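You operate a simulated robot arm through the tools that you are given. There is no shell and no other tool.

You run a simulated robot arm. Do the job below in one go: nothing can be reset, and whatever is moved stays where it is left.

TASK
Put things in order on the table top. At the end: the orange plug stands on top of the white roll; the clear beaker from the table top is on the blue tray; the silver window block from the table top stands where the clear beaker stood; the clear sample bottle from the table top is on the beige carton (marked "TUBES 15 ml"); the black cartridge from the table top stands on top of the white wipe box (marked "LAB WIPES"); whatever was shut is shut again. Leave all else as you found it, and nothing knocked over. Set down upright: sample bottle, beaker.

Only the result counts: the job must be done as asked and must still hold three seconds after the hand-in. Knocking over, shifting, dropping, spilling or breaking anything else fails it.

THE ROBOT
A 7-joint arm with a two-finger parallel gripper, fixed in place. Base frame: the origin is at the foot of the arm, x ahead of it, y to its left, z up; the work surface is at about z = 0. Readings come in mm, rad, newtons and seconds.
With the tool pointing down near the work surface it reaches from about 220 to 580 mm from the base axis. Its first joint turns from -1.152 to 1.152 rad. Payload 2.5 kg.
Tool frame: the origin (TCP) lies between the finger pads and is the grasp point; the fingertips stand 23 mm ahead of it; z points along the fingers, y is the line along which they close. Largest opening 94 mm; finger width 38, thickness 10; the body of the gripper, 54 by 96 mm, starts 39 mm behind the TCP.
Orientation is that of the tool frame in the base frame, as a unit quaternion [w, x, y, z]. With the fingers straight down and closing along the base's y, the tool's x points along the base's -x, its y along +y and its z along -z.

THE INTERFACE
- The arm moves only by the tool step_arm. Its argument "series" is text: rows parted by semicolons, each of 7 numbers parted by spaces: the shift along the tool's x, y, z in mm, then the turn, a rotation vector about the tool's x, y, z in rad, then the closure in counts, from 0 (fully open) to 255 (shut). In form: tx ty tz ax ay az fingers; .... A call has 1 to 20 rows; each row shifts and turns the commanded pose from where the row before left it, along the tool's axes as they then stand. A row lasts 0.2 s, in which the tool goes at most 50 mm and 0.15 rad; a call with a longer step from one row to the next is refused whole, and so is a gripper value outside its range. Where a pose cannot be reached the arm comes as near as it can. A force on the tool above 40 N (or 10 N above the force at the start of the call, whichever is more), or a blocked arm, ends the call early, and 0.2 s more pass. Each finger travels about 108 mm/s and halts on what it meets, pressing with about 22 N; the grip force reading is that of the motor and also rises with nothing between the fingers. The clock runs only during rows and for 0.2 s after the last one: add rows that do not move to give the fingers time. The reply holds the time, the measured pose of the TCP, the force on the tool along the base axes, the opening and the grip force, in the units named above and with some noise, with the torque about the TCP (base axes, N m) and any sound that the robot's microphone picked up.
- Cameras (640 x 400 px; columns grow to the right, rows downward): "scene" is fixed at [115.2, -414.6, 526.2]; the picture's right is [0.82, -0.57, 0.00], its down [-0.42, -0.60, -0.68] and it looks along [0.39, 0.56, -0.73] (base axes); focal length 214 px, centre (320, 200). "wrist" rides on the gripper at [86, 16, -74] in the tool frame; the picture's right is [-0.18, 0.98, 0.00], its down [-0.58, -0.11, -0.81] and it looks along [-0.79, -0.15, 0.59] (tool axes); focal length 243 px, centre (320, 200). There is no depth. A picture from a camera that has moved, and an enlarged one, comes with that camera's place and axes in the base frame and with its lens.
- camera(camera): a new picture of that camera. It takes no simulated time.
- zoom(camera, box): a new picture of the part [left, top, right, bottom] of that camera's present view, enlarged. It takes no simulated time.
- job_done(): hands the job in; it is judged then, once.

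Nothing tells you positions but the pictures and the camera data. Unless the task says otherwise, let go and move clear before handing in.

The tools are called by a JSON object that holds its "api" and its "payload". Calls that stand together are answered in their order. step_arm: Moves the arm, as the interface text tells. Its arguments: {"type":"object","properties":{"series":{"type":"string"}},"required":["series"]} The other tools are called the same way: camera (camera) takes a picture; zoom (camera, box) takes an enlarged picture of a part of a camera's view; job_done () hands the job in.

At the start:

```text
clock: 0.0
tcp_pos: [373.9, 38.0, 337.0]
orientation: [-0.001, 0.0, 1.0, -0.001]
force: [0.2, -0.7, 0.4]
wrist_torque: [0.01, -0.01, 0.05]
grip_width: 94.1
finger_force: 0.1
```

scene: 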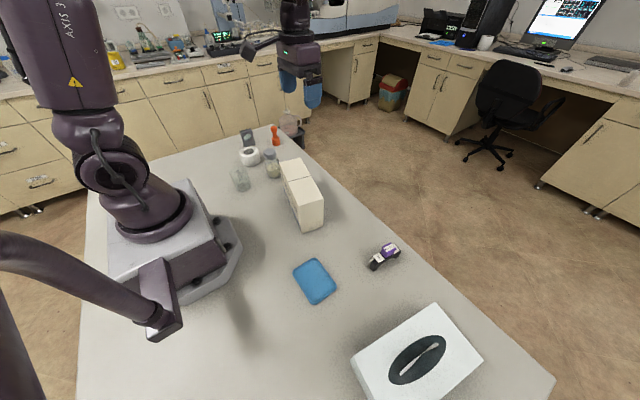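
wrist: 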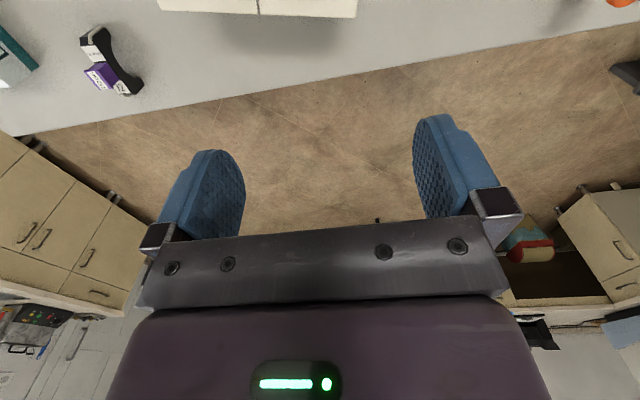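

I see the table with a tray, a carton, a wipe box, a cartridge, and a cluster of small items (beaker, bottle, roll, window block, orange plug) at the far left. I'll zoom in to locate them before moving.

{"api": "zoom", "payload": {"camera": "scene", "box": [210, 110, 340, 240]}}

{"api": "zoom", "payload": {"camera": "scene", "box": [280, 220, 500, 400]}}

{"api": "zoom", "payload": {"camera": "scene", "box": [225, 115, 295, 195]}}

```text
3.08 times, centred on (275, 175) of scene
camera zoom: at [115.2, -414.6, 526.2], right [0.82, -0.57, 0.0], down [-0.42, -0.6, -0.68], along [0.39, 0.56, -0.73], focal length 660 px, centre (458, 277)
```

zoom: 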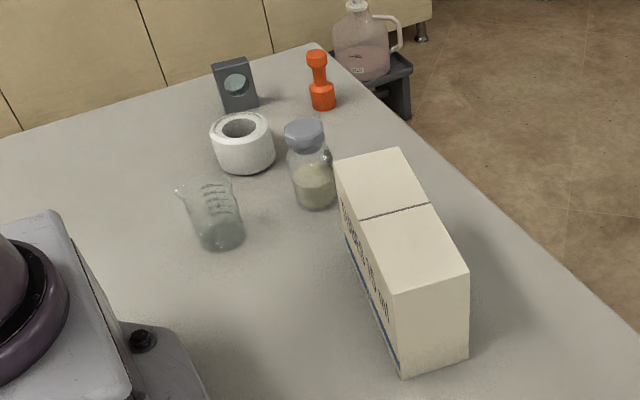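

```text
2.22 times, centred on (390, 310) of scene
camera zoom: at [115.2, -414.6, 526.2], right [0.82, -0.57, 0.0], down [-0.42, -0.6, -0.68], along [0.39, 0.56, -0.73], focal length 477 px, centre (164, -44)
```

zoom: 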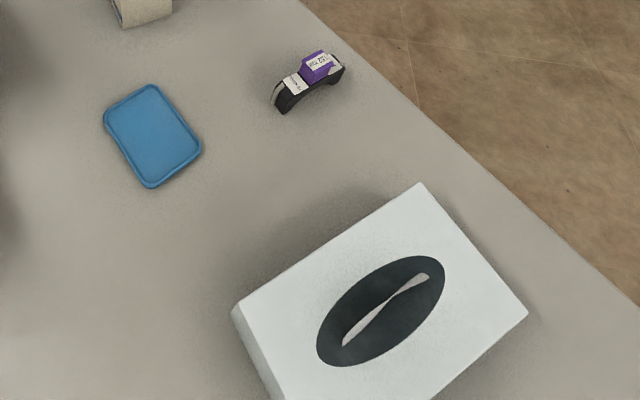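

```text
5.00 times, centred on (260, 155) of scene
camera zoom: at [115.2, -414.6, 526.2], right [0.82, -0.57, 0.0], down [-0.42, -0.6, -0.68], along [0.39, 0.56, -0.73], focal length 1072 px, centre (620, 425)
```

zoom: 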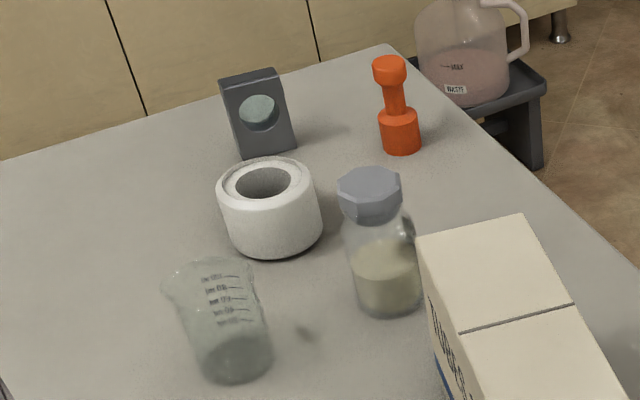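

The cluster is at roughly beaker (207,196), bottle (331,199), roll (289,324), window block (332,440), plug (435,388). The carton top is about 119 mm high, and the tray is near (228,-229). I'll swing the wrist camera toward the cluster to get better measurements.

{"api": "step_arm", "payload": {"series": "31 20 -5 0 0 0 0;31 20 -5 0 0 0 0;31 20 -5 0 0 0 0;31 20 -5 0 0 0 0;0 0 0 0 0 -0.15 0;0 0 0 0 0 -0.15 0;0 0 0 0 0 -0.15 0;0 0 0 0 0 -0.15 0;0 0 0 0 0 -0.15 0;0 0 0 0 0 -0.15 0;0 0 0 0 0.15 0 0;0 0 0 0 0.15 0 0;0 0 0 0 0.15 0 0"}}

{"api": "camera", "payload": {"camera": "wrist"}}

{"api": "camera", "payload": {"camera": "scene"}}

```text
clock: 2.8
tcp_pos: [249.6, 119.6, 357.6]
orientation: [-0.201, -0.424, 0.878, -0.097]
force: [-0.8, -0.4, 0.0]
wrist_torque: [0.01, -0.02, -0.03]
grip_width: 94.0
finger_force: 0.1
```

```text
taken
camera wrist: at [210.0, 94.2, 461.8], right [-0.67, 0.74, -0.08], down [0.63, 0.62, 0.47], along [0.4, 0.26, -0.88], focal length 243 px, centre (320, 200)
```

wrist: 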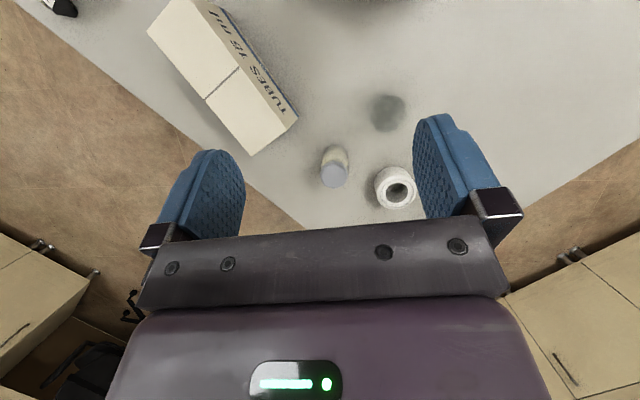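

```text
taken
```

scene: 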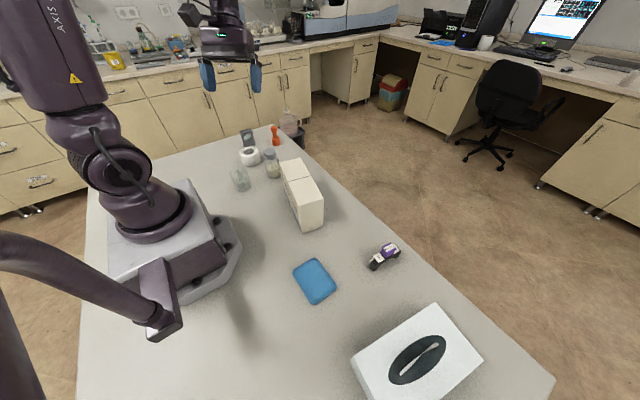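

The wrist picture is upside-down (its bottom points outward), and its estimate for the roll differs from the scene's. I'll zoom both cameras to work out which is right.

{"api": "zoom", "payload": {"camera": "wrist", "box": [290, 80, 450, 230]}}

{"api": "zoom", "payload": {"camera": "scene", "box": [220, 120, 300, 200]}}

{"api": "zoom", "payload": {"camera": "scene", "box": [180, 0, 290, 110]}}

```text
2.67 times, centred on (370, 155) of wrist
camera zoom: at [210.0, 94.2, 461.8], right [-0.67, 0.74, -0.08], down [0.63, 0.62, 0.47], along [0.4, 0.26, -0.88], focal length 647 px, centre (187, 320)
```

zoom: 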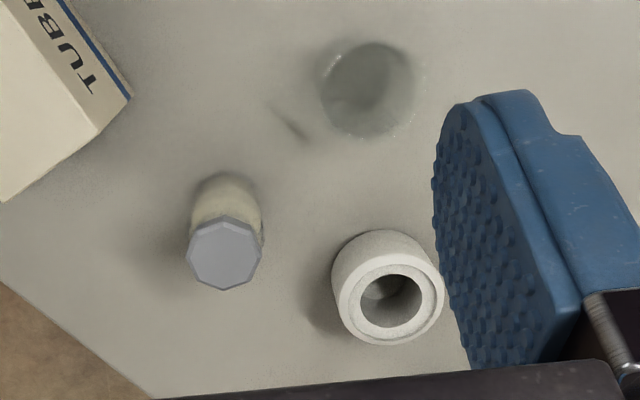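

```text
5.00 times, centred on (260, 160) of scene
camera zoom: at [115.2, -414.6, 526.2], right [0.82, -0.57, 0.0], down [-0.42, -0.6, -0.68], along [0.39, 0.56, -0.73], focal length 1072 px, centre (620, 400)
```

zoom: 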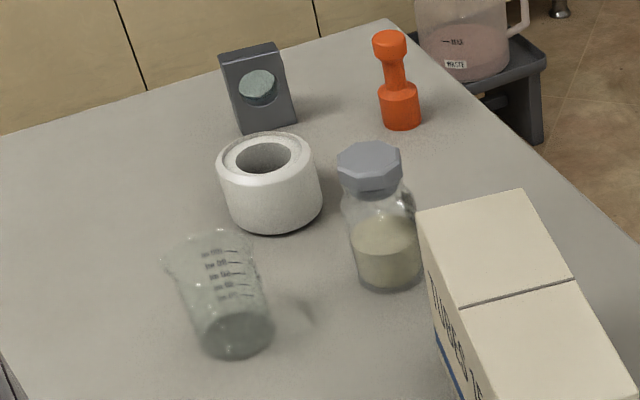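

```text
3.64 times, centred on (235, 55) of scene
camera zoom: at [115.2, -414.6, 526.2], right [0.82, -0.57, 0.0], down [-0.42, -0.6, -0.68], along [0.39, 0.56, -0.73], focal length 780 px, centre (629, 727)
```

zoom: 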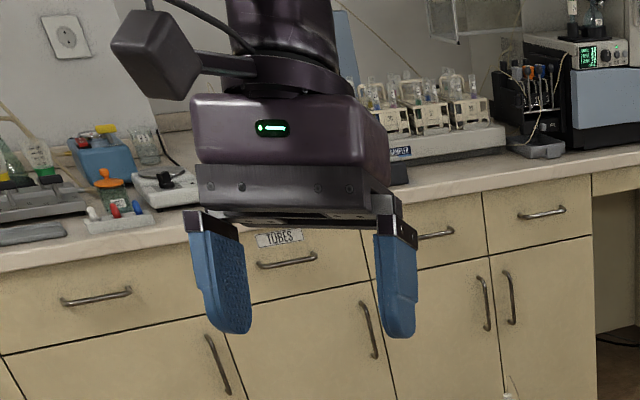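

Allowing for the tilt, the two cameras agree to about 10 mm, so close-up views will settle the rest. Next I'll straighten the tool and hover over the beaker for a close look.

{"api": "step_arm", "payload": {"series": "0 0 0 0 -0.15 0 0;0 0 0 0 -0.15 0 0;0 0 0 0 -0.15 0 0;-7.75 19.75 35 0 0 0 0;-7.75 19.75 35 0 0 0 0;-7.75 19.75 35 0 0 0 0;-7.75 19.75 35 0 0 0 0;0 0 0 0 0 0 0"}}

{"api": "camera", "payload": {"camera": "wrist"}}

{"api": "zoom", "payload": {"camera": "wrist", "box": [240, 0, 400, 100]}}

{"api": "camera", "payload": {"camera": "scene"}}

```text
clock: 4.6
tcp_pos: [205.7, 194.2, 217.9]
orientation: [0.001, -0.434, 0.901, 0.0]
force: [0.4, -0.6, 0.6]
wrist_torque: [0.0, -0.01, -0.05]
grip_width: 93.7
finger_force: 0.1
```

```text
taken
camera wrist: at [141.2, 136.3, 292.0], right [-0.66, 0.76, 0.0], down [0.45, 0.39, 0.81], along [0.61, 0.53, -0.59], focal length 243 px, centre (320, 200)
```

wrist: 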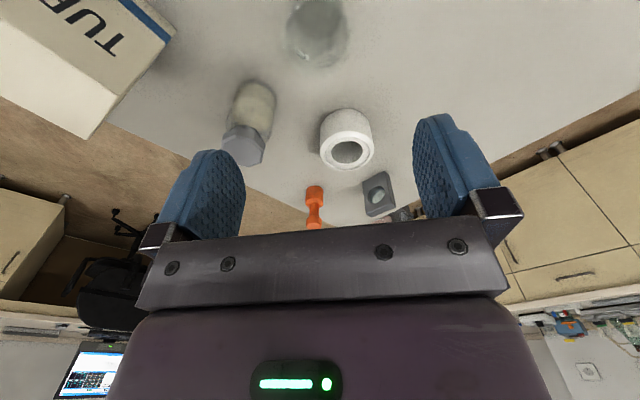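

```text
4.00 times, centred on (320, 50) of wrist
camera zoom: at [141.2, 136.3, 292.0], right [-0.66, 0.76, 0.0], down [0.45, 0.39, 0.81], along [0.61, 0.53, -0.59], focal length 970 px, centre (320, 800)
```

zoom: 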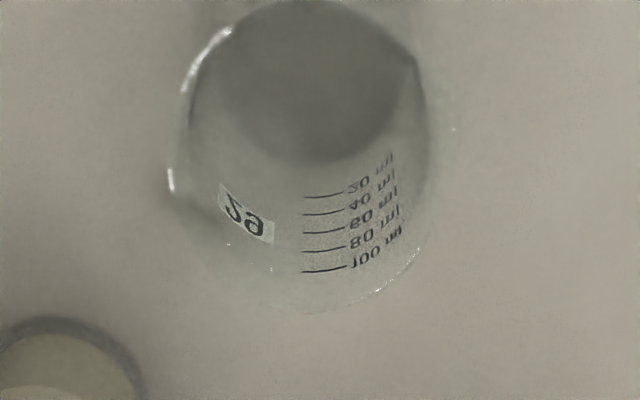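

```text
taken
```

scene: 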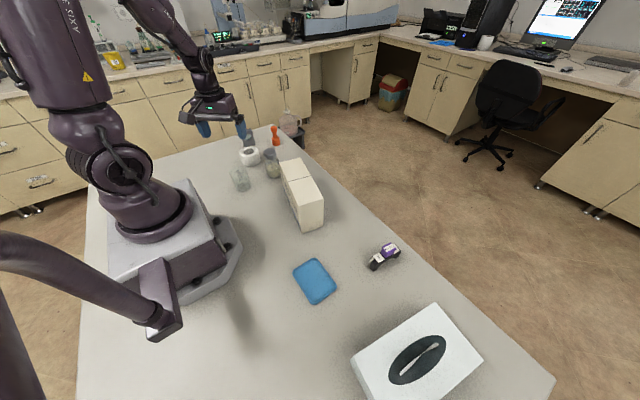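

All five cluster items are visible now, and the beaker sits at about (209,195) with its spout toward the carton. I'll zoom on the rest while this view is good, then rotate so the grip clears the spout.

{"api": "zoom", "payload": {"camera": "wrist", "box": [210, 70, 410, 240]}}

{"api": "zoom", "payload": {"camera": "wrist", "box": [290, 95, 420, 235]}}

```text
2.35 times, centred on (310, 155) of wrist
camera zoom: at [141.2, 136.3, 292.0], right [-0.66, 0.76, 0.0], down [0.45, 0.39, 0.81], along [0.61, 0.53, -0.59], focal length 571 px, centre (344, 306)
```

zoom: 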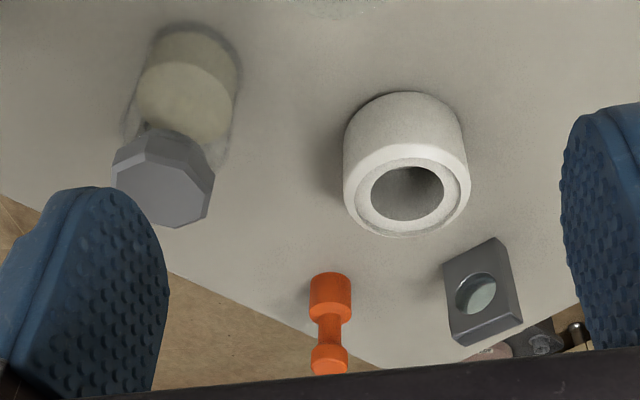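

```text
2.86 times, centred on (355, 165) of wrist
camera zoom: at [141.2, 136.3, 292.0], right [-0.66, 0.76, 0.0], down [0.45, 0.39, 0.81], along [0.61, 0.53, -0.59], focal length 693 px, centre (220, 300)
```

zoom: 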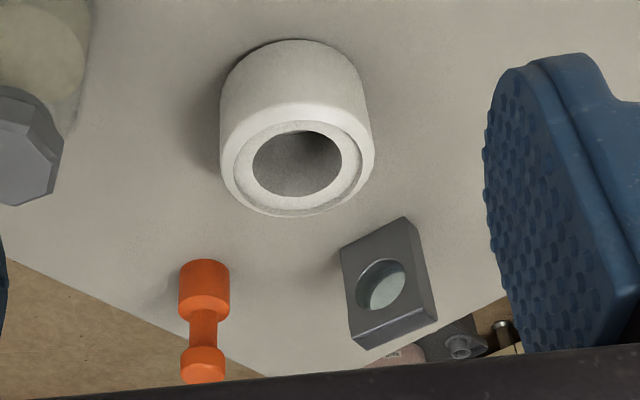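

The roll's hole (about 43 mm) looks wider than the plug base (about 35 mm), so the plug will have to stand on the ring and not over the hole. First I'll rotate for the beaker and come down partway to check alignment.

{"api": "step_arm", "payload": {"series": "0 0 0 0 0 0.14 0;0 0 0 0 0 0.14 0;0 0 0 0 0 0.14 0;0 0 0 0 0 0.14 0;0 0 0 0 0 0.14 0;0 0 0 0 0 0.14 0;0 0 0 0 0 0.14 0;0 0 0 0 0 0.14 0;0 0 0 0 0 0.14 0;0 0 0 0 0 0.14 0;-2.5 2.3 30 0 0 0 0;0 0 35 0 0 0 0;0 0 35 0 0 0 0;0 0 0 0 0 0 0"}}

{"api": "camera", "payload": {"camera": "wrist"}}

{"api": "zoom", "payload": {"camera": "scene", "box": [190, 100, 310, 220]}}

```text
clock: 7.6
tcp_pos: [209.3, 195.4, 117.4]
orientation: [-0.001, 0.247, 0.969, -0.001]
force: [0.4, 0.1, -0.1]
wrist_torque: [-0.02, -0.02, -0.01]
grip_width: 94.1
finger_force: 0.1
```

```text
taken
camera wrist: at [143.1, 251.0, 193.2], right [0.63, 0.77, 0.0], down [0.46, -0.37, 0.81], along [0.62, -0.51, -0.59], focal length 243 px, centre (320, 200)
```

wrist: 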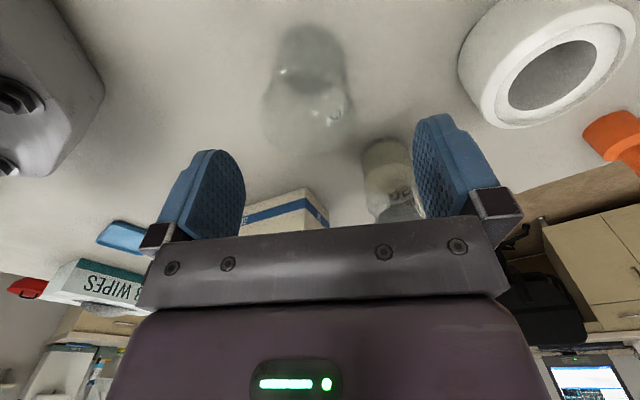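

```text
3.33 times, centred on (250, 160) of scene
camera zoom: at [115.2, -414.6, 526.2], right [0.82, -0.57, 0.0], down [-0.42, -0.6, -0.68], along [0.39, 0.56, -0.73], focal length 715 px, centre (553, 333)
```

zoom: 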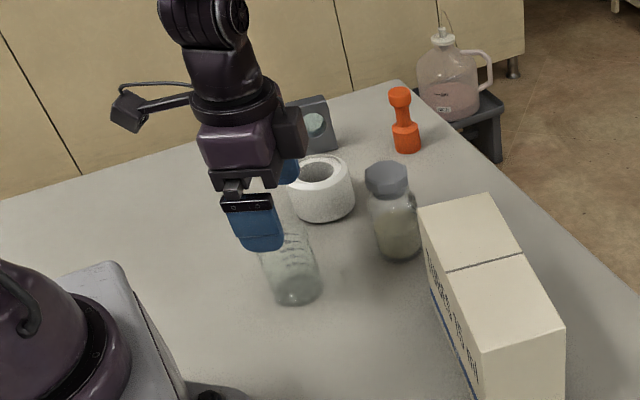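

The beaker appears a few millimetres to the negative-y side of the tool. I'll zoom in to correct that.

{"api": "zoom", "payload": {"camera": "wrist", "box": [230, 0, 410, 160]}}

```text
2.50 times, centred on (320, 80) of wrist
camera zoom: at [143.1, 251.0, 193.2], right [0.63, 0.77, 0.0], down [0.46, -0.37, 0.81], along [0.62, -0.51, -0.59], focal length 606 px, centre (320, 500)
```

zoom: 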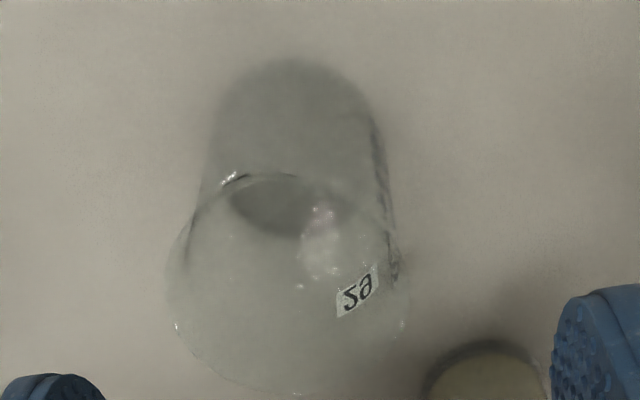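

Combining the views puts the beaker at about (203,191). I'll correct, descend around it and check before closing.

{"api": "step_arm", "payload": {"series": "3.5 -7.1 0 0 0 0 0;0 0 20 0 0 0 0;0 0 25 0 0 0 0;0 0 24 0 0 0 0;0 0 0 0 0 0 0"}}

{"api": "camera", "payload": {"camera": "wrist"}}

{"api": "zoom", "payload": {"camera": "scene", "box": [190, 120, 290, 220]}}

```text
clock: 8.8
tcp_pos: [203.6, 190.7, 47.6]
orientation: [0.0, 0.249, 0.969, 0.0]
force: [-0.6, -0.7, 0.0]
wrist_torque: [0.01, 0.02, 0.04]
grip_width: 94.2
finger_force: 0.1
```

```text
taken
camera wrist: at [137.4, 245.8, 122.4], right [0.63, 0.77, 0.0], down [0.46, -0.37, 0.81], along [0.62, -0.51, -0.59], focal length 243 px, centre (320, 200)
```

wrist: 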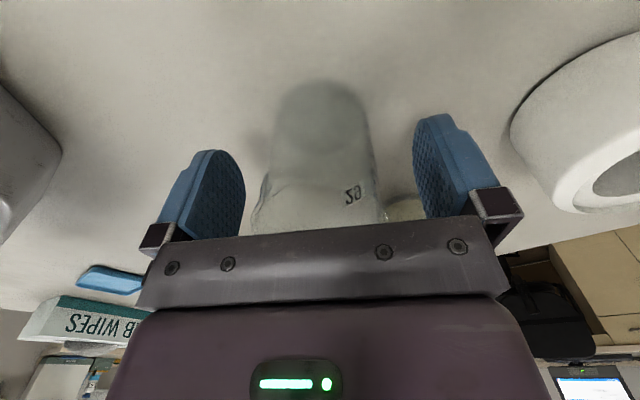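

```text
4.00 times, centred on (240, 170) of scene
camera zoom: at [115.2, -414.6, 526.2], right [0.82, -0.57, 0.0], down [-0.42, -0.6, -0.68], along [0.39, 0.56, -0.73], focal length 858 px, centre (640, 320)
```

zoom: 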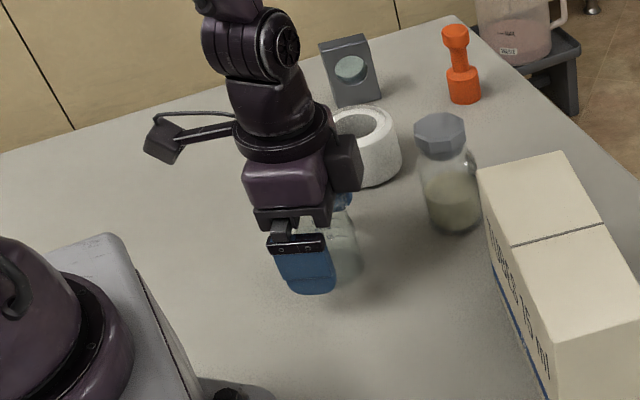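

The beaker is centred between the pads. Closing now.

{"api": "step_arm", "payload": {"series": "0 0 0 0 0 0 255;0 0 0 0 0 0 255;0 0 0 0 0 0 255"}}

```text
clock: 9.6
tcp_pos: [204.1, 189.7, 47.0]
orientation: [0.0, 0.248, 0.969, 0.0]
force: [0.1, 0.9, 0.5]
wrist_torque: [0.0, 0.0, -0.01]
grip_width: 55.4
finger_force: 21.9
```

The grip is firm at 55 mm. I'll lift and carry the beaker over toward the tray side.

{"api": "step_arm", "payload": {"series": "0 0 -10 0 0 0 255;0 0 -30 0 0 0 255;0 0 -40 0 0 0 255;0 0 -40 0 0 0 255;0 0 -40 0 0 0 255;-31.2 -17.1 0 0 0 0 255;-31.2 -17.1 0 0 0 0 255;-31.2 -17.1 0 0 0 0 255;-31.2 -17.1 0 0 0 0 255;-31.2 -17.1 0 0 0 0 255;0 0 0 0 0 0 255"}}

{"api": "camera", "payload": {"camera": "wrist"}}

{"api": "camera", "payload": {"camera": "scene"}}

```text
clock: 12.0
tcp_pos: [300.6, 39.2, 205.6]
orientation: [0.0, 0.247, 0.969, 0.0]
force: [0.6, -0.1, -1.6]
wrist_torque: [0.03, 0.01, -0.01]
grip_width: 55.5
finger_force: 22.5
```

```text
taken
camera wrist: at [233.3, 94.5, 281.6], right [0.63, 0.77, 0.0], down [0.46, -0.37, 0.81], along [0.62, -0.51, -0.59], focal length 243 px, centre (320, 200)
```

wrist: 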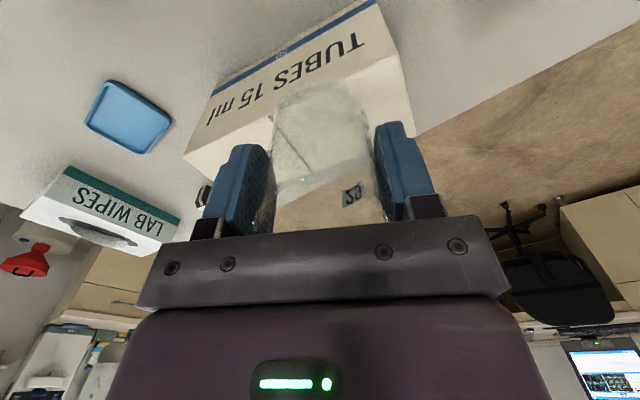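

```text
taken
```

scene: 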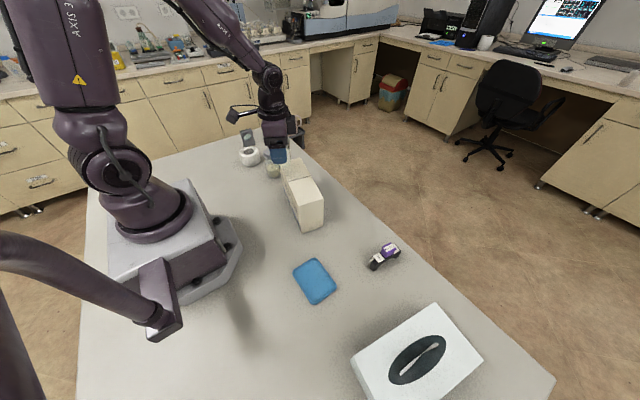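

The beaker is held upright, clear of the carton. I'll continue to just short of the tray.

{"api": "step_arm", "payload": {"series": "-15.6 -28.5 0 0 0 0 255;-15.6 -28.5 0 0 0 0 255;-15.6 -28.5 0 0 0 0 255;-15.6 -28.5 0 0 0 0 255;3.8 -38.2 0 0 0 0 255;3.8 -38.2 0 0 0 0 255;3.8 -38.2 0 0 0 0 255;0 0 0 0 0 0 255"}}

{"api": "camera", "payload": {"camera": "wrist"}}

{"api": "camera", "payload": {"camera": "scene"}}

```text
clock: 13.8
tcp_pos: [234.4, -183.9, 207.7]
orientation: [0.0, 0.247, 0.969, 0.0]
force: [0.1, 0.1, -1.1]
wrist_torque: [0.01, 0.01, -0.01]
grip_width: 55.7
finger_force: 22.0
```

```text
taken
camera wrist: at [168.4, -128.4, 282.2], right [0.63, 0.77, 0.0], down [0.46, -0.37, 0.81], along [0.62, -0.51, -0.59], focal length 243 px, centre (320, 200)
```

wrist: 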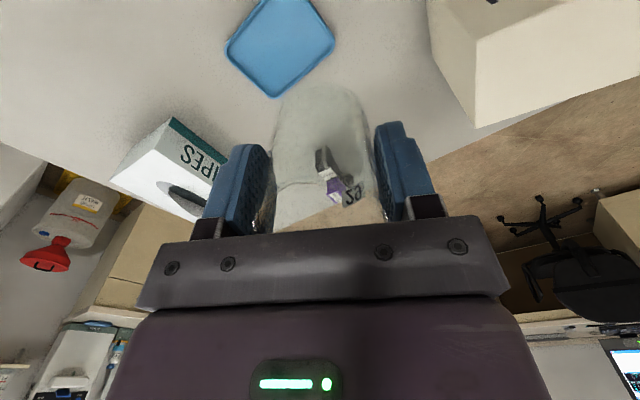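

```text
taken
```

scene: 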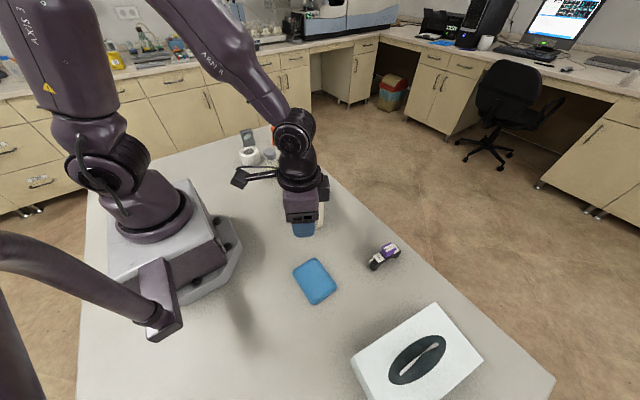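

The tray spans about 70 × 96 mm, centred at (224,-228). I'll move above it and come down partway to check.

{"api": "step_arm", "payload": {"series": "-6 -21.85 0 0 0 0 255;-6 -21.85 0 0 0 0 255;0 0 40 0 0 0 255;0 0 40 0 0 0 255;0 0 37 0 0 0 255;0 0 0 0 0 0 255"}}

{"api": "camera", "payload": {"camera": "wrist"}}

{"api": "zoom", "payload": {"camera": "scene", "box": [250, 200, 390, 320]}}

```text
clock: 15.2
tcp_pos: [225.2, -229.9, 91.5]
orientation: [0.0, 0.248, 0.969, 0.0]
force: [-1.2, -0.3, -1.3]
wrist_torque: [-0.03, 0.01, 0.0]
grip_width: 55.4
finger_force: 21.4
```

```text
taken
camera wrist: at [158.3, -175.2, 166.8], right [0.63, 0.77, 0.0], down [0.46, -0.37, 0.81], along [0.62, -0.51, -0.59], focal length 243 px, centre (320, 200)
```

wrist: 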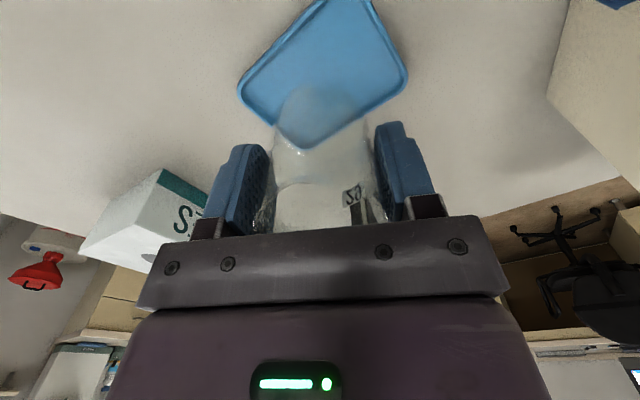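

```text
3.33 times, centred on (320, 260) of scene
camera zoom: at [115.2, -414.6, 526.2], right [0.82, -0.57, 0.0], down [-0.42, -0.6, -0.68], along [0.39, 0.56, -0.73], focal length 715 px, centre (320, 0)
```

zoom: 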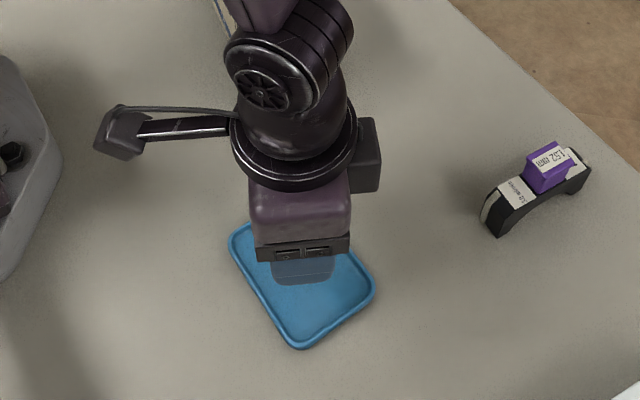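

The tray centre is confirmed at (224,-228.5). I'll lower gently until it touches.

{"api": "step_arm", "payload": {"series": "1.6 0.7 15 0 0 0 255;0 0 19 0 0 0 255;0 0 2 0 0 0 255;0 0 0 0 0 0 255"}}

{"api": "zoom", "payload": {"camera": "scene", "box": [250, 200, 390, 320]}}

{"api": "camera", "payload": {"camera": "wrist"}}

```text
clock: 16.2
tcp_pos: [223.3, -228.3, 55.3]
orientation: [0.001, 0.248, 0.969, 0.0]
force: [0.2, -0.1, -0.3]
wrist_torque: [-0.02, -0.01, 0.0]
grip_width: 55.1
finger_force: 22.3
```

```text
3.33 times, centred on (320, 260) of scene
camera zoom: at [115.2, -414.6, 526.2], right [0.82, -0.57, 0.0], down [-0.42, -0.6, -0.68], along [0.39, 0.56, -0.73], focal length 715 px, centre (320, 0)
```

zoom: 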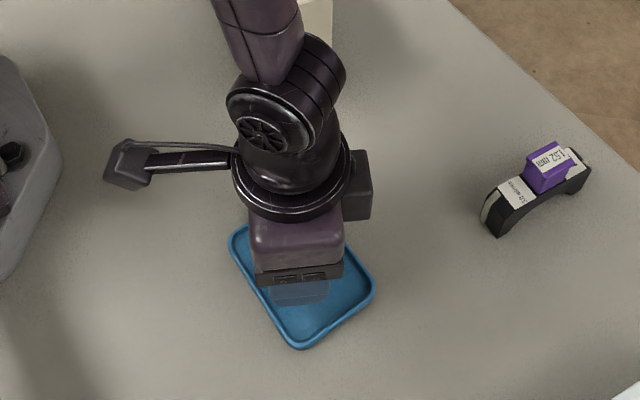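

```text
taken
camera wrist: at [156.3, -173.6, 130.4], right [0.63, 0.77, 0.0], down [0.46, -0.37, 0.81], along [0.62, -0.51, -0.59], focal length 243 px, centre (320, 200)
```

wrist: 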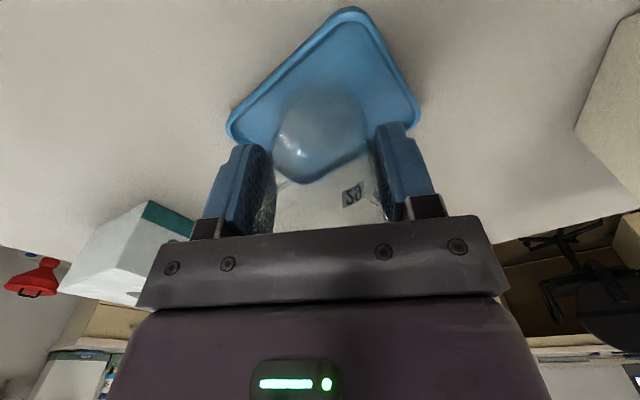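

{"api": "step_arm", "payload": {"series": "0 0 1 0 0 0 255;0 0 1 0 0 0 255;0 0 0 0 0 0 255"}}

{"api": "step_arm", "payload": {"series": "0 0 1 0 0 0 255;0 0 1 0 0 0 255;0 0 0 0 0 0 255"}}

```text
clock: 17.0
tcp_pos: [223.9, -227.6, 53.0]
orientation: [-0.001, 0.248, 0.969, 0.0]
force: [-0.7, 0.3, -0.8]
wrist_torque: [0.02, 0.0, 0.01]
grip_width: 55.4
finger_force: 21.7
```

```text
clock: 17.8
tcp_pos: [222.5, -227.8, 50.8]
orientation: [0.0, 0.247, 0.969, 0.0]
force: [-3.5, 1.6, 13.8]
wrist_torque: [0.03, 0.11, -0.03]
grip_width: 55.3
finger_force: 22.6
```

The beaker touched down at 13.8 N. I'll ease off slightly, release it and lift clear.

{"api": "step_arm", "payload": {"series": "0 0 -0.8 0 0 0 255;0 0 0 0 0 0 200;0 0 0 0 0 0 0;0 0 0 0 0 0 0;0 0 -20 0 0 0 0;0 0 -40 0 0 0 0;0 0 -40 0 0 0 0;0 0 -40 0 0 0 0;0 0 0 0 0 0 0"}}

{"api": "camera", "payload": {"camera": "wrist"}}

{"api": "zoom", "payload": {"camera": "scene", "box": [250, 200, 390, 320]}}

```text
clock: 19.8
tcp_pos: [222.7, -228.3, 192.6]
orientation: [0.0, 0.248, 0.969, 0.0]
force: [-0.1, -0.8, 0.4]
wrist_torque: [0.01, -0.01, -0.01]
grip_width: 94.0
finger_force: 0.0
```

```text
taken
camera wrist: at [155.8, -173.6, 267.9], right [0.63, 0.77, 0.0], down [0.46, -0.37, 0.81], along [0.62, -0.51, -0.59], focal length 243 px, centre (320, 200)
```

wrist: 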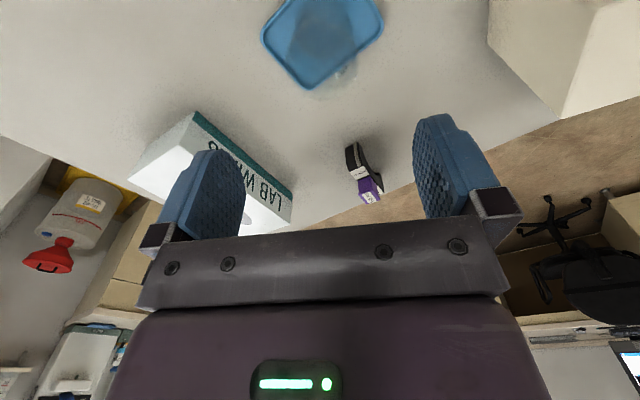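

```text
3.33 times, centred on (320, 260) of scene
camera zoom: at [115.2, -414.6, 526.2], right [0.82, -0.57, 0.0], down [-0.42, -0.6, -0.68], along [0.39, 0.56, -0.73], focal length 715 px, centre (320, 0)
```

zoom: 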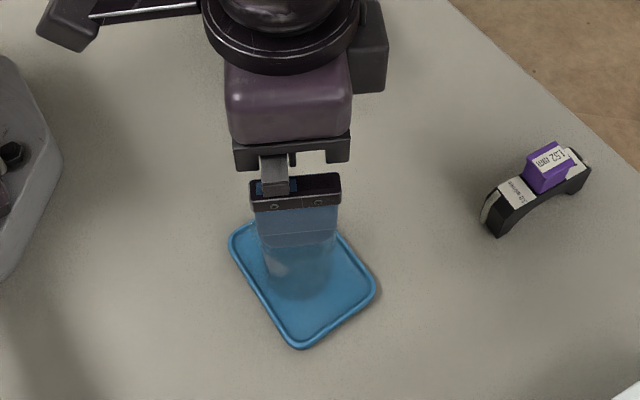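

The beaker stands on the tray. The cartridge and wipe box are close by, so I'll study them next.

{"api": "zoom", "payload": {"camera": "wrist", "box": [310, 120, 420, 230]}}

{"api": "zoom", "payload": {"camera": "scene", "box": [355, 230, 415, 280]}}

{"api": "zoom", "payload": {"camera": "scene", "box": [340, 290, 500, 400]}}

```text
3.64 times, centred on (365, 175) of wrist
camera zoom: at [155.8, -173.6, 267.9], right [0.63, 0.77, 0.0], down [0.46, -0.37, 0.81], along [0.62, -0.51, -0.59], focal length 882 px, centre (156, 291)
```

zoom: 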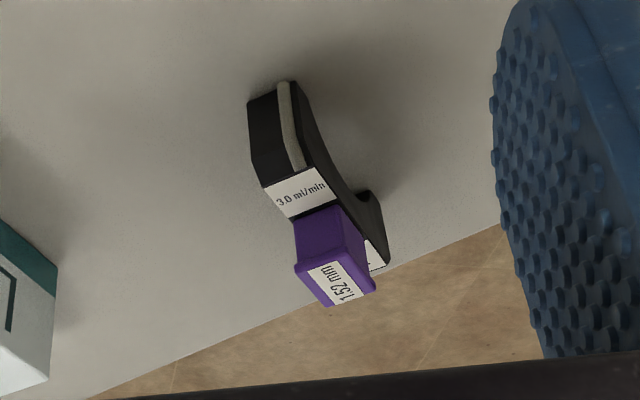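

```text
8.00 times, centred on (385, 255) of scene
camera zoom: at [115.2, -414.6, 526.2], right [0.82, -0.57, 0.0], down [-0.42, -0.6, -0.68], along [0.39, 0.56, -0.73], focal length 1716 px, centre (-200, -240)
```

zoom: 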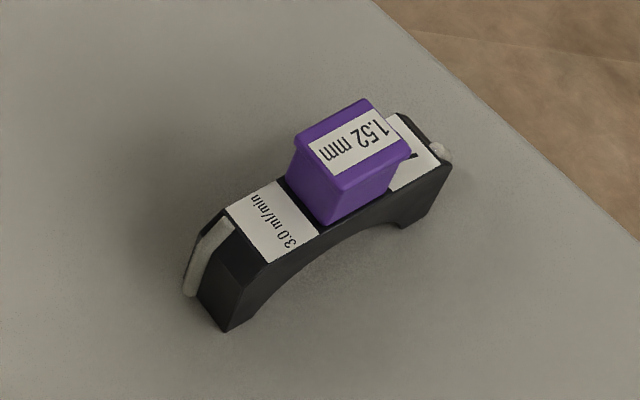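

```text
3.64 times, centred on (420, 345) of scene
camera zoom: at [115.2, -414.6, 526.2], right [0.82, -0.57, 0.0], down [-0.42, -0.6, -0.68], along [0.39, 0.56, -0.73], focal length 780 px, centre (-44, -327)
```

zoom: 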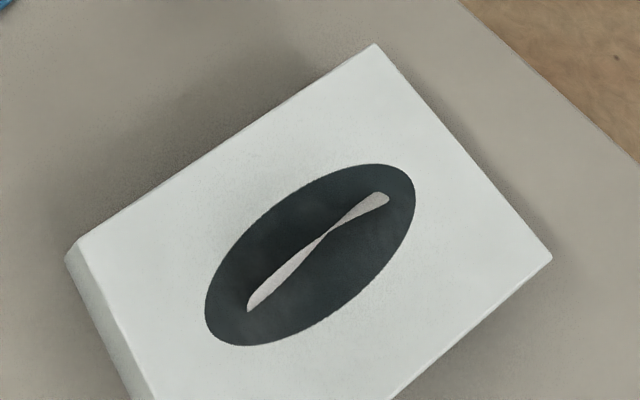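

The cartridge is an arch about 80 mm long lying nearly along x at (403,-289). I need the wipe box height, so I'll zoom the wrist view.

{"api": "zoom", "payload": {"camera": "wrist", "box": [120, 90, 320, 240]}}

```text
2.67 times, centred on (220, 165) of wrist
camera zoom: at [155.8, -173.6, 267.9], right [0.63, 0.77, 0.0], down [0.46, -0.37, 0.81], along [0.62, -0.51, -0.59], focal length 647 px, centre (587, 293)
```

zoom: 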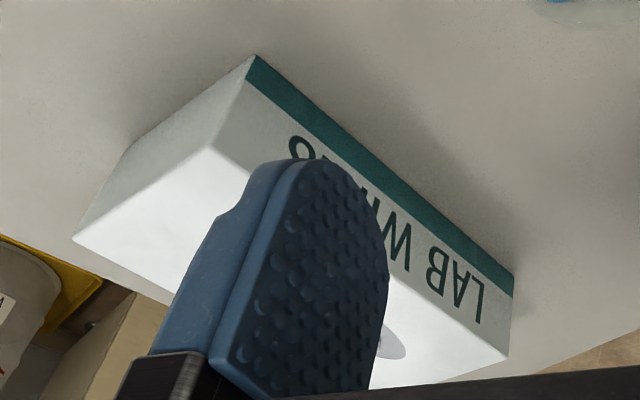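

The wipe box top is about 63 mm high, with corners near (197,-405), (391,-430), (182,-513), (376,-538) and the oval slot in the middle. I'll hover over the cartridge aligned with it.

{"api": "step_arm", "payload": {"series": "0 0 0 0 0 -0.13 0;0 0 0 0 0 -0.13 0;0 0 0 0 0 -0.13 0;-45.5 -9.3 0 0 0 0 0;-45.5 -9.3 10 0 0 0 0;-45.5 -9.3 15 0 0 0 0;-45.5 -9.3 15 0 0 0 0;0 0 0 0 0 0 0"}}

{"api": "camera", "payload": {"camera": "wrist"}}

{"api": "zoom", "payload": {"camera": "wrist", "box": [250, 0, 400, 120]}}

```text
clock: 21.6
tcp_pos: [400.0, -283.9, 149.4]
orientation: [0.0, 0.055, 0.998, 0.001]
force: [0.7, -0.2, 0.6]
wrist_torque: [0.0, 0.0, -0.01]
grip_width: 94.0
finger_force: 0.1
```

```text
taken
camera wrist: at [316.8, -258.5, 225.4], right [0.29, 0.96, 0.0], down [0.57, -0.17, 0.81], along [0.77, -0.23, -0.59], focal length 243 px, centre (320, 200)
```

wrist: 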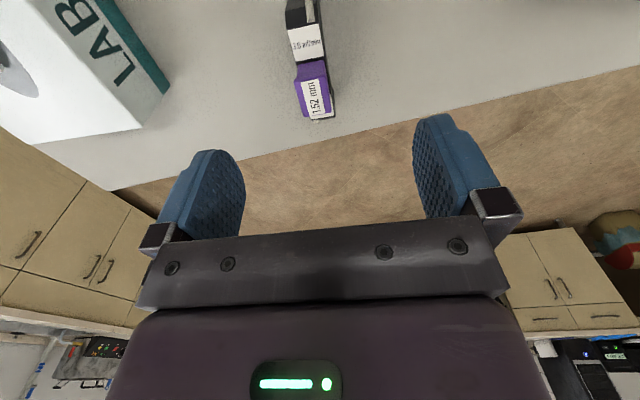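

```text
3.33 times, centred on (325, 60) of wrist
camera zoom: at [316.8, -258.5, 225.4], right [0.29, 0.96, 0.0], down [0.57, -0.17, 0.81], along [0.77, -0.23, -0.59], focal length 809 px, centre (303, 667)
```

zoom: 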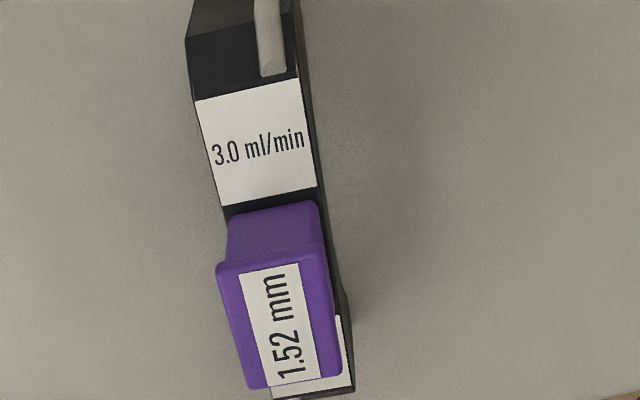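

The cartridge axis matches my yaw, and its centre is near (407,-291). I'll descend around it, stopping with the fingertips about 10 mm above the table.

{"api": "step_arm", "payload": {"series": "-8.8 -6.7 20 0 0 0.01 0;0 0 40 0 0 0 0;0 0 30 0 0 0 0;0 0 0 0 0 0 0"}}

{"api": "camera", "payload": {"camera": "wrist"}}

{"api": "zoom", "payload": {"camera": "scene", "box": [330, 200, 450, 300]}}

```text
clock: 22.6
tcp_pos: [407.6, -291.8, 62.2]
orientation: [0.0, 0.06, 0.998, 0.0]
force: [0.1, -0.1, 0.8]
wrist_torque: [0.0, 0.01, -0.01]
grip_width: 94.2
finger_force: 0.1
```

```text
taken
camera wrist: at [324.2, -265.9, 137.6], right [0.3, 0.95, 0.0], down [0.56, -0.18, 0.81], along [0.77, -0.24, -0.59], focal length 243 px, centre (320, 200)
```

wrist: 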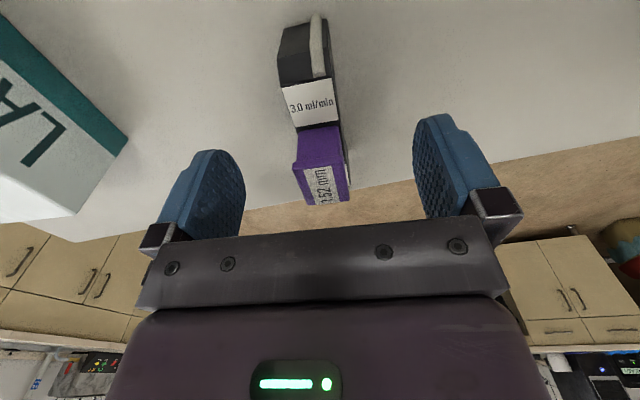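

```text
4.00 times, centred on (390, 250) of scene
camera zoom: at [115.2, -414.6, 526.2], right [0.82, -0.57, 0.0], down [-0.42, -0.6, -0.68], along [0.39, 0.56, -0.73], focal length 858 px, centre (40, 0)
```

zoom: 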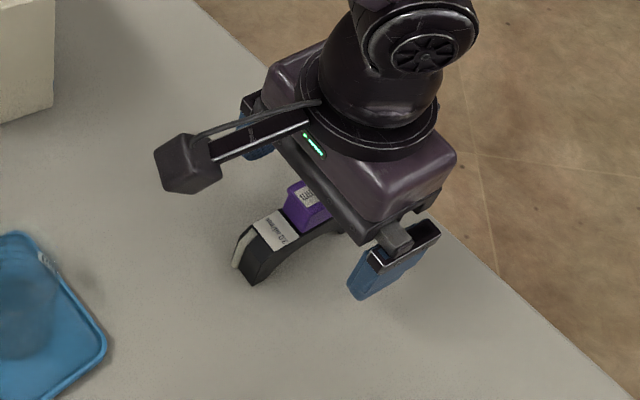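

The purple block sits a bit further out, so I'll shift about 7 mm outward, descend and close.

{"api": "step_arm", "payload": {"series": "-7.5 -0.8 10 0 0 0 0;0 0 19 0 0 0 0;0 0 0 0 0 0 0;0 0 0 0 0 0 255;0 0 0 0 0 0 255;0 0 0 0 0 0 255"}}

{"api": "camera", "payload": {"camera": "wrist"}}

{"api": "zoom", "payload": {"camera": "scene", "box": [330, 200, 450, 300]}}

```text
clock: 24.0
tcp_pos: [414.5, -293.5, 34.7]
orientation: [0.0, 0.06, 0.998, 0.0]
force: [0.5, -0.1, -0.9]
wrist_torque: [0.01, -0.02, 0.01]
grip_width: 21.5
finger_force: 21.9
```

```text
taken
camera wrist: at [332.7, -267.3, 109.4], right [0.3, 0.95, 0.0], down [0.56, -0.18, 0.81], along [0.77, -0.24, -0.59], focal length 243 px, centre (320, 200)
```

wrist: 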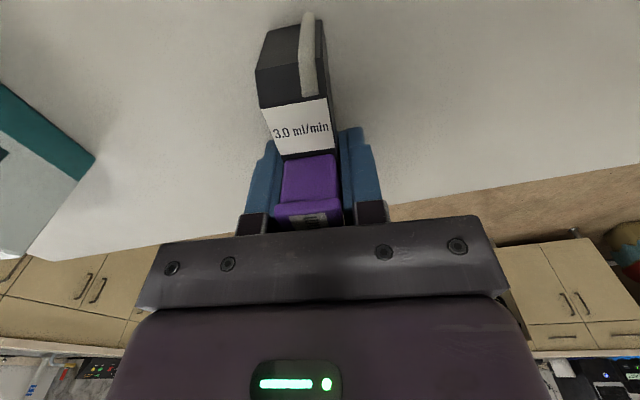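

```text
4.00 times, centred on (390, 250) of scene
camera zoom: at [115.2, -414.6, 526.2], right [0.82, -0.57, 0.0], down [-0.42, -0.6, -0.68], along [0.39, 0.56, -0.73], focal length 858 px, centre (40, 0)
```

zoom: 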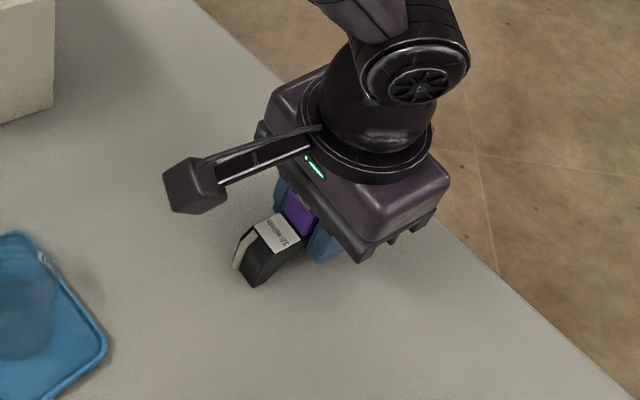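

The cartridge is gripped at 21.5 mm. I'll lift it and head toward the wipe box.

{"api": "step_arm", "payload": {"series": "0 0 -10 0 0 0 255;0 0 -35 0 0 0 255;0 0 -35 0 0 0 255;0 0 -35 0 0 0 255;22.9 -27.2 0 0 0 0 255;22.9 -27.2 0 0 0 0 255;22.9 -27.2 0 0 0 0 255;22.9 -27.2 0 0 0 0 255;0 0 0 0 0 0 255"}}

{"api": "camera", "payload": {"camera": "wrist"}}

{"api": "camera", "payload": {"camera": "scene"}}

```text
clock: 26.0
tcp_pos: [312.7, -390.4, 146.9]
orientation: [0.0, 0.059, 0.998, 0.0]
force: [-0.4, -0.6, -1.2]
wrist_torque: [0.01, -0.02, 0.0]
grip_width: 21.5
finger_force: 21.8
```

```text
taken
camera wrist: at [230.0, -364.6, 221.7], right [0.3, 0.95, 0.0], down [0.56, -0.18, 0.81], along [0.77, -0.24, -0.59], focal length 243 px, centre (320, 200)
```

wrist: 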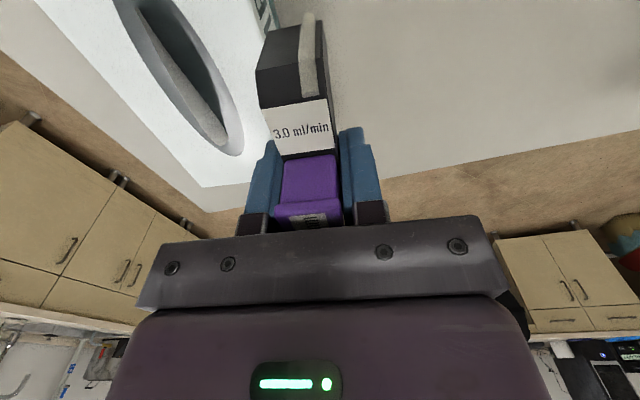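

```text
taken
```

scene: 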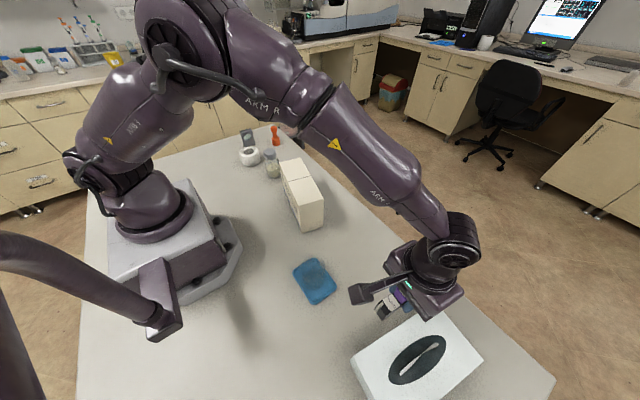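

I'll zoom the wrist view to pin down the oval and the box edges.

{"api": "zoom", "payload": {"camera": "wrist", "box": [100, 0, 350, 200]}}

{"api": "zoom", "payload": {"camera": "scene", "box": [340, 230, 500, 400]}}

```text
2.00 times, centred on (225, 100) of wrist
camera zoom: at [230.0, -364.6, 221.7], right [0.3, 0.95, 0.0], down [0.56, -0.18, 0.81], along [0.77, -0.24, -0.59], focal length 485 px, centre (510, 400)
```

zoom: 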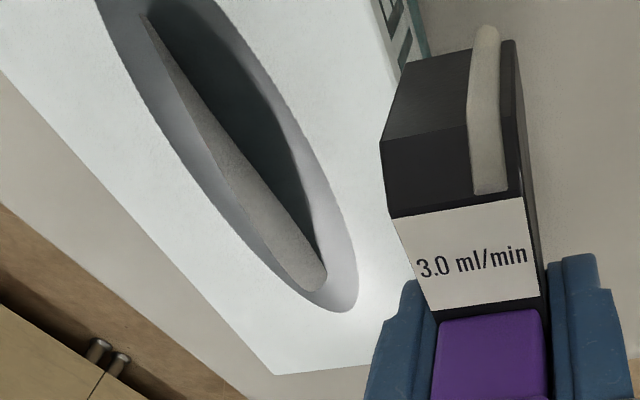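

```text
2.35 times, centred on (420, 315) of scene
camera zoom: at [115.2, -414.7, 526.2], right [0.82, -0.57, 0.0], down [-0.42, -0.6, -0.68], along [0.39, 0.56, -0.73], focal length 505 px, centre (85, -71)
```

zoom: 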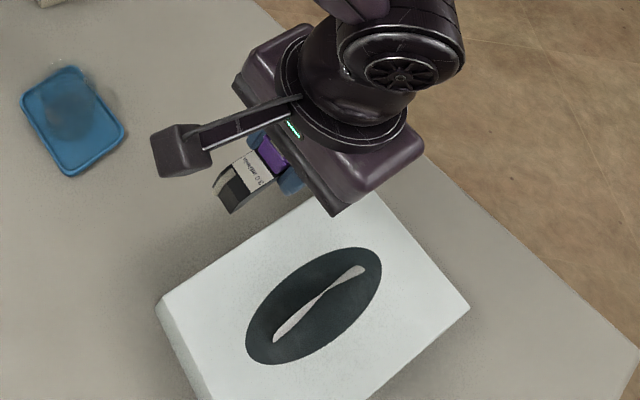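

Both cameras agree on the slot's far tip, so the box geometry is solid. I'll move over the front strip and descend close to its top.

{"api": "step_arm", "payload": {"series": "4.15 -22.05 0 0 0 0 255;4.15 -22.05 0 0 0 0 255;0 0 20 0 0 0 255;0 0 18 0 0 0 255;0 0 0 0 0 0 255"}}

{"api": "camera", "payload": {"camera": "wrist"}}

{"api": "zoom", "payload": {"camera": "scene", "box": [340, 230, 500, 400]}}

```text
clock: 27.2
tcp_pos: [298.4, -432.0, 109.3]
orientation: [0.0, 0.06, 0.998, -0.001]
force: [0.0, -0.3, -0.7]
wrist_torque: [-0.03, -0.02, 0.01]
grip_width: 21.9
finger_force: 22.2
```

```text
taken
camera wrist: at [215.6, -406.6, 184.8], right [0.3, 0.95, 0.0], down [0.56, -0.18, 0.81], along [0.77, -0.24, -0.59], focal length 243 px, centre (320, 200)
```

wrist: 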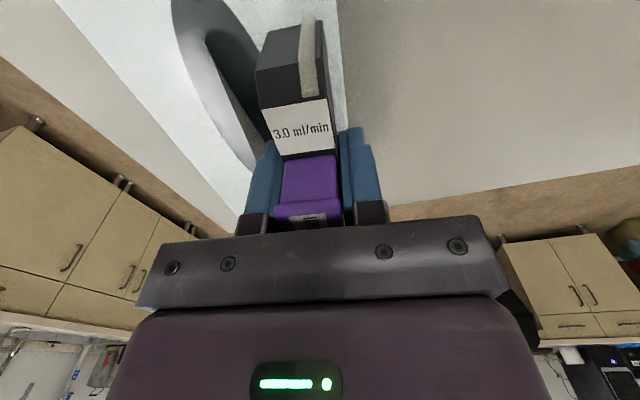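

```text
2.35 times, centred on (420, 315) of scene
camera zoom: at [115.2, -414.6, 526.2], right [0.82, -0.57, 0.0], down [-0.42, -0.6, -0.68], along [0.39, 0.56, -0.73], focal length 505 px, centre (85, -71)
```

zoom: 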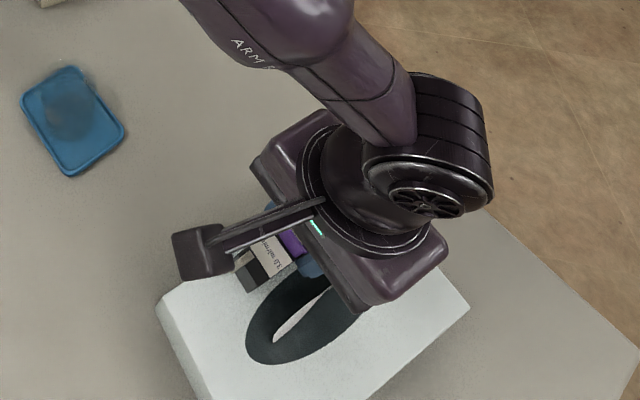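

It looks aligned between the slot and the front edge. I'll lower to contact in small steps.

{"api": "step_arm", "payload": {"series": "0 0 5 0 0 0 255;0 0 3 0 0 0 255;0 0 0 0 0 0 255"}}

{"api": "step_arm", "payload": {"series": "0 0 1 0 0 0 255;0 0 1 0 0 0 255;0 0 0 0 0 0 255"}}

```text
clock: 28.0
tcp_pos: [298.5, -433.5, 101.1]
orientation: [0.0, 0.061, 0.998, 0.0]
force: [-0.1, 0.0, -0.2]
wrist_torque: [0.0, -0.02, 0.0]
grip_width: 21.8
finger_force: 22.1
```

```text
clock: 28.8
tcp_pos: [297.1, -434.6, 99.9]
orientation: [0.0, 0.061, 0.998, 0.0]
force: [-0.3, 0.6, -0.2]
wrist_torque: [0.02, 0.0, 0.02]
grip_width: 21.7
finger_force: 22.4
```

{"api": "step_arm", "payload": {"series": "0 0 1 0 0 0 255;0 0 1 0 0 0 255;0 0 0 0 0 0 255"}}

{"api": "zoom", "payload": {"camera": "wrist", "box": [150, 0, 400, 230]}}

```text
clock: 29.6
tcp_pos: [299.3, -433.4, 98.3]
orientation: [0.001, 0.06, 0.998, -0.001]
force: [-3.7, 6.6, 20.2]
wrist_torque: [0.16, 0.11, -0.04]
grip_width: 21.9
finger_force: 22.0
```

```text
1.74 times, centred on (275, 115) of wrist
camera zoom: at [215.5, -408.3, 173.7], right [0.3, 0.95, 0.0], down [0.56, -0.18, 0.81], along [0.77, -0.24, -0.59], focal length 422 px, centre (398, 348)
```

zoom: 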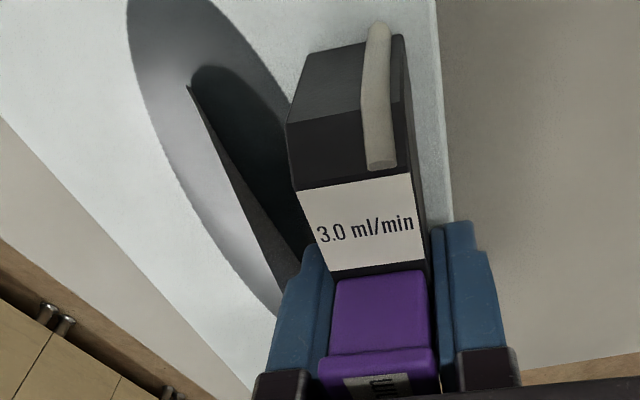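

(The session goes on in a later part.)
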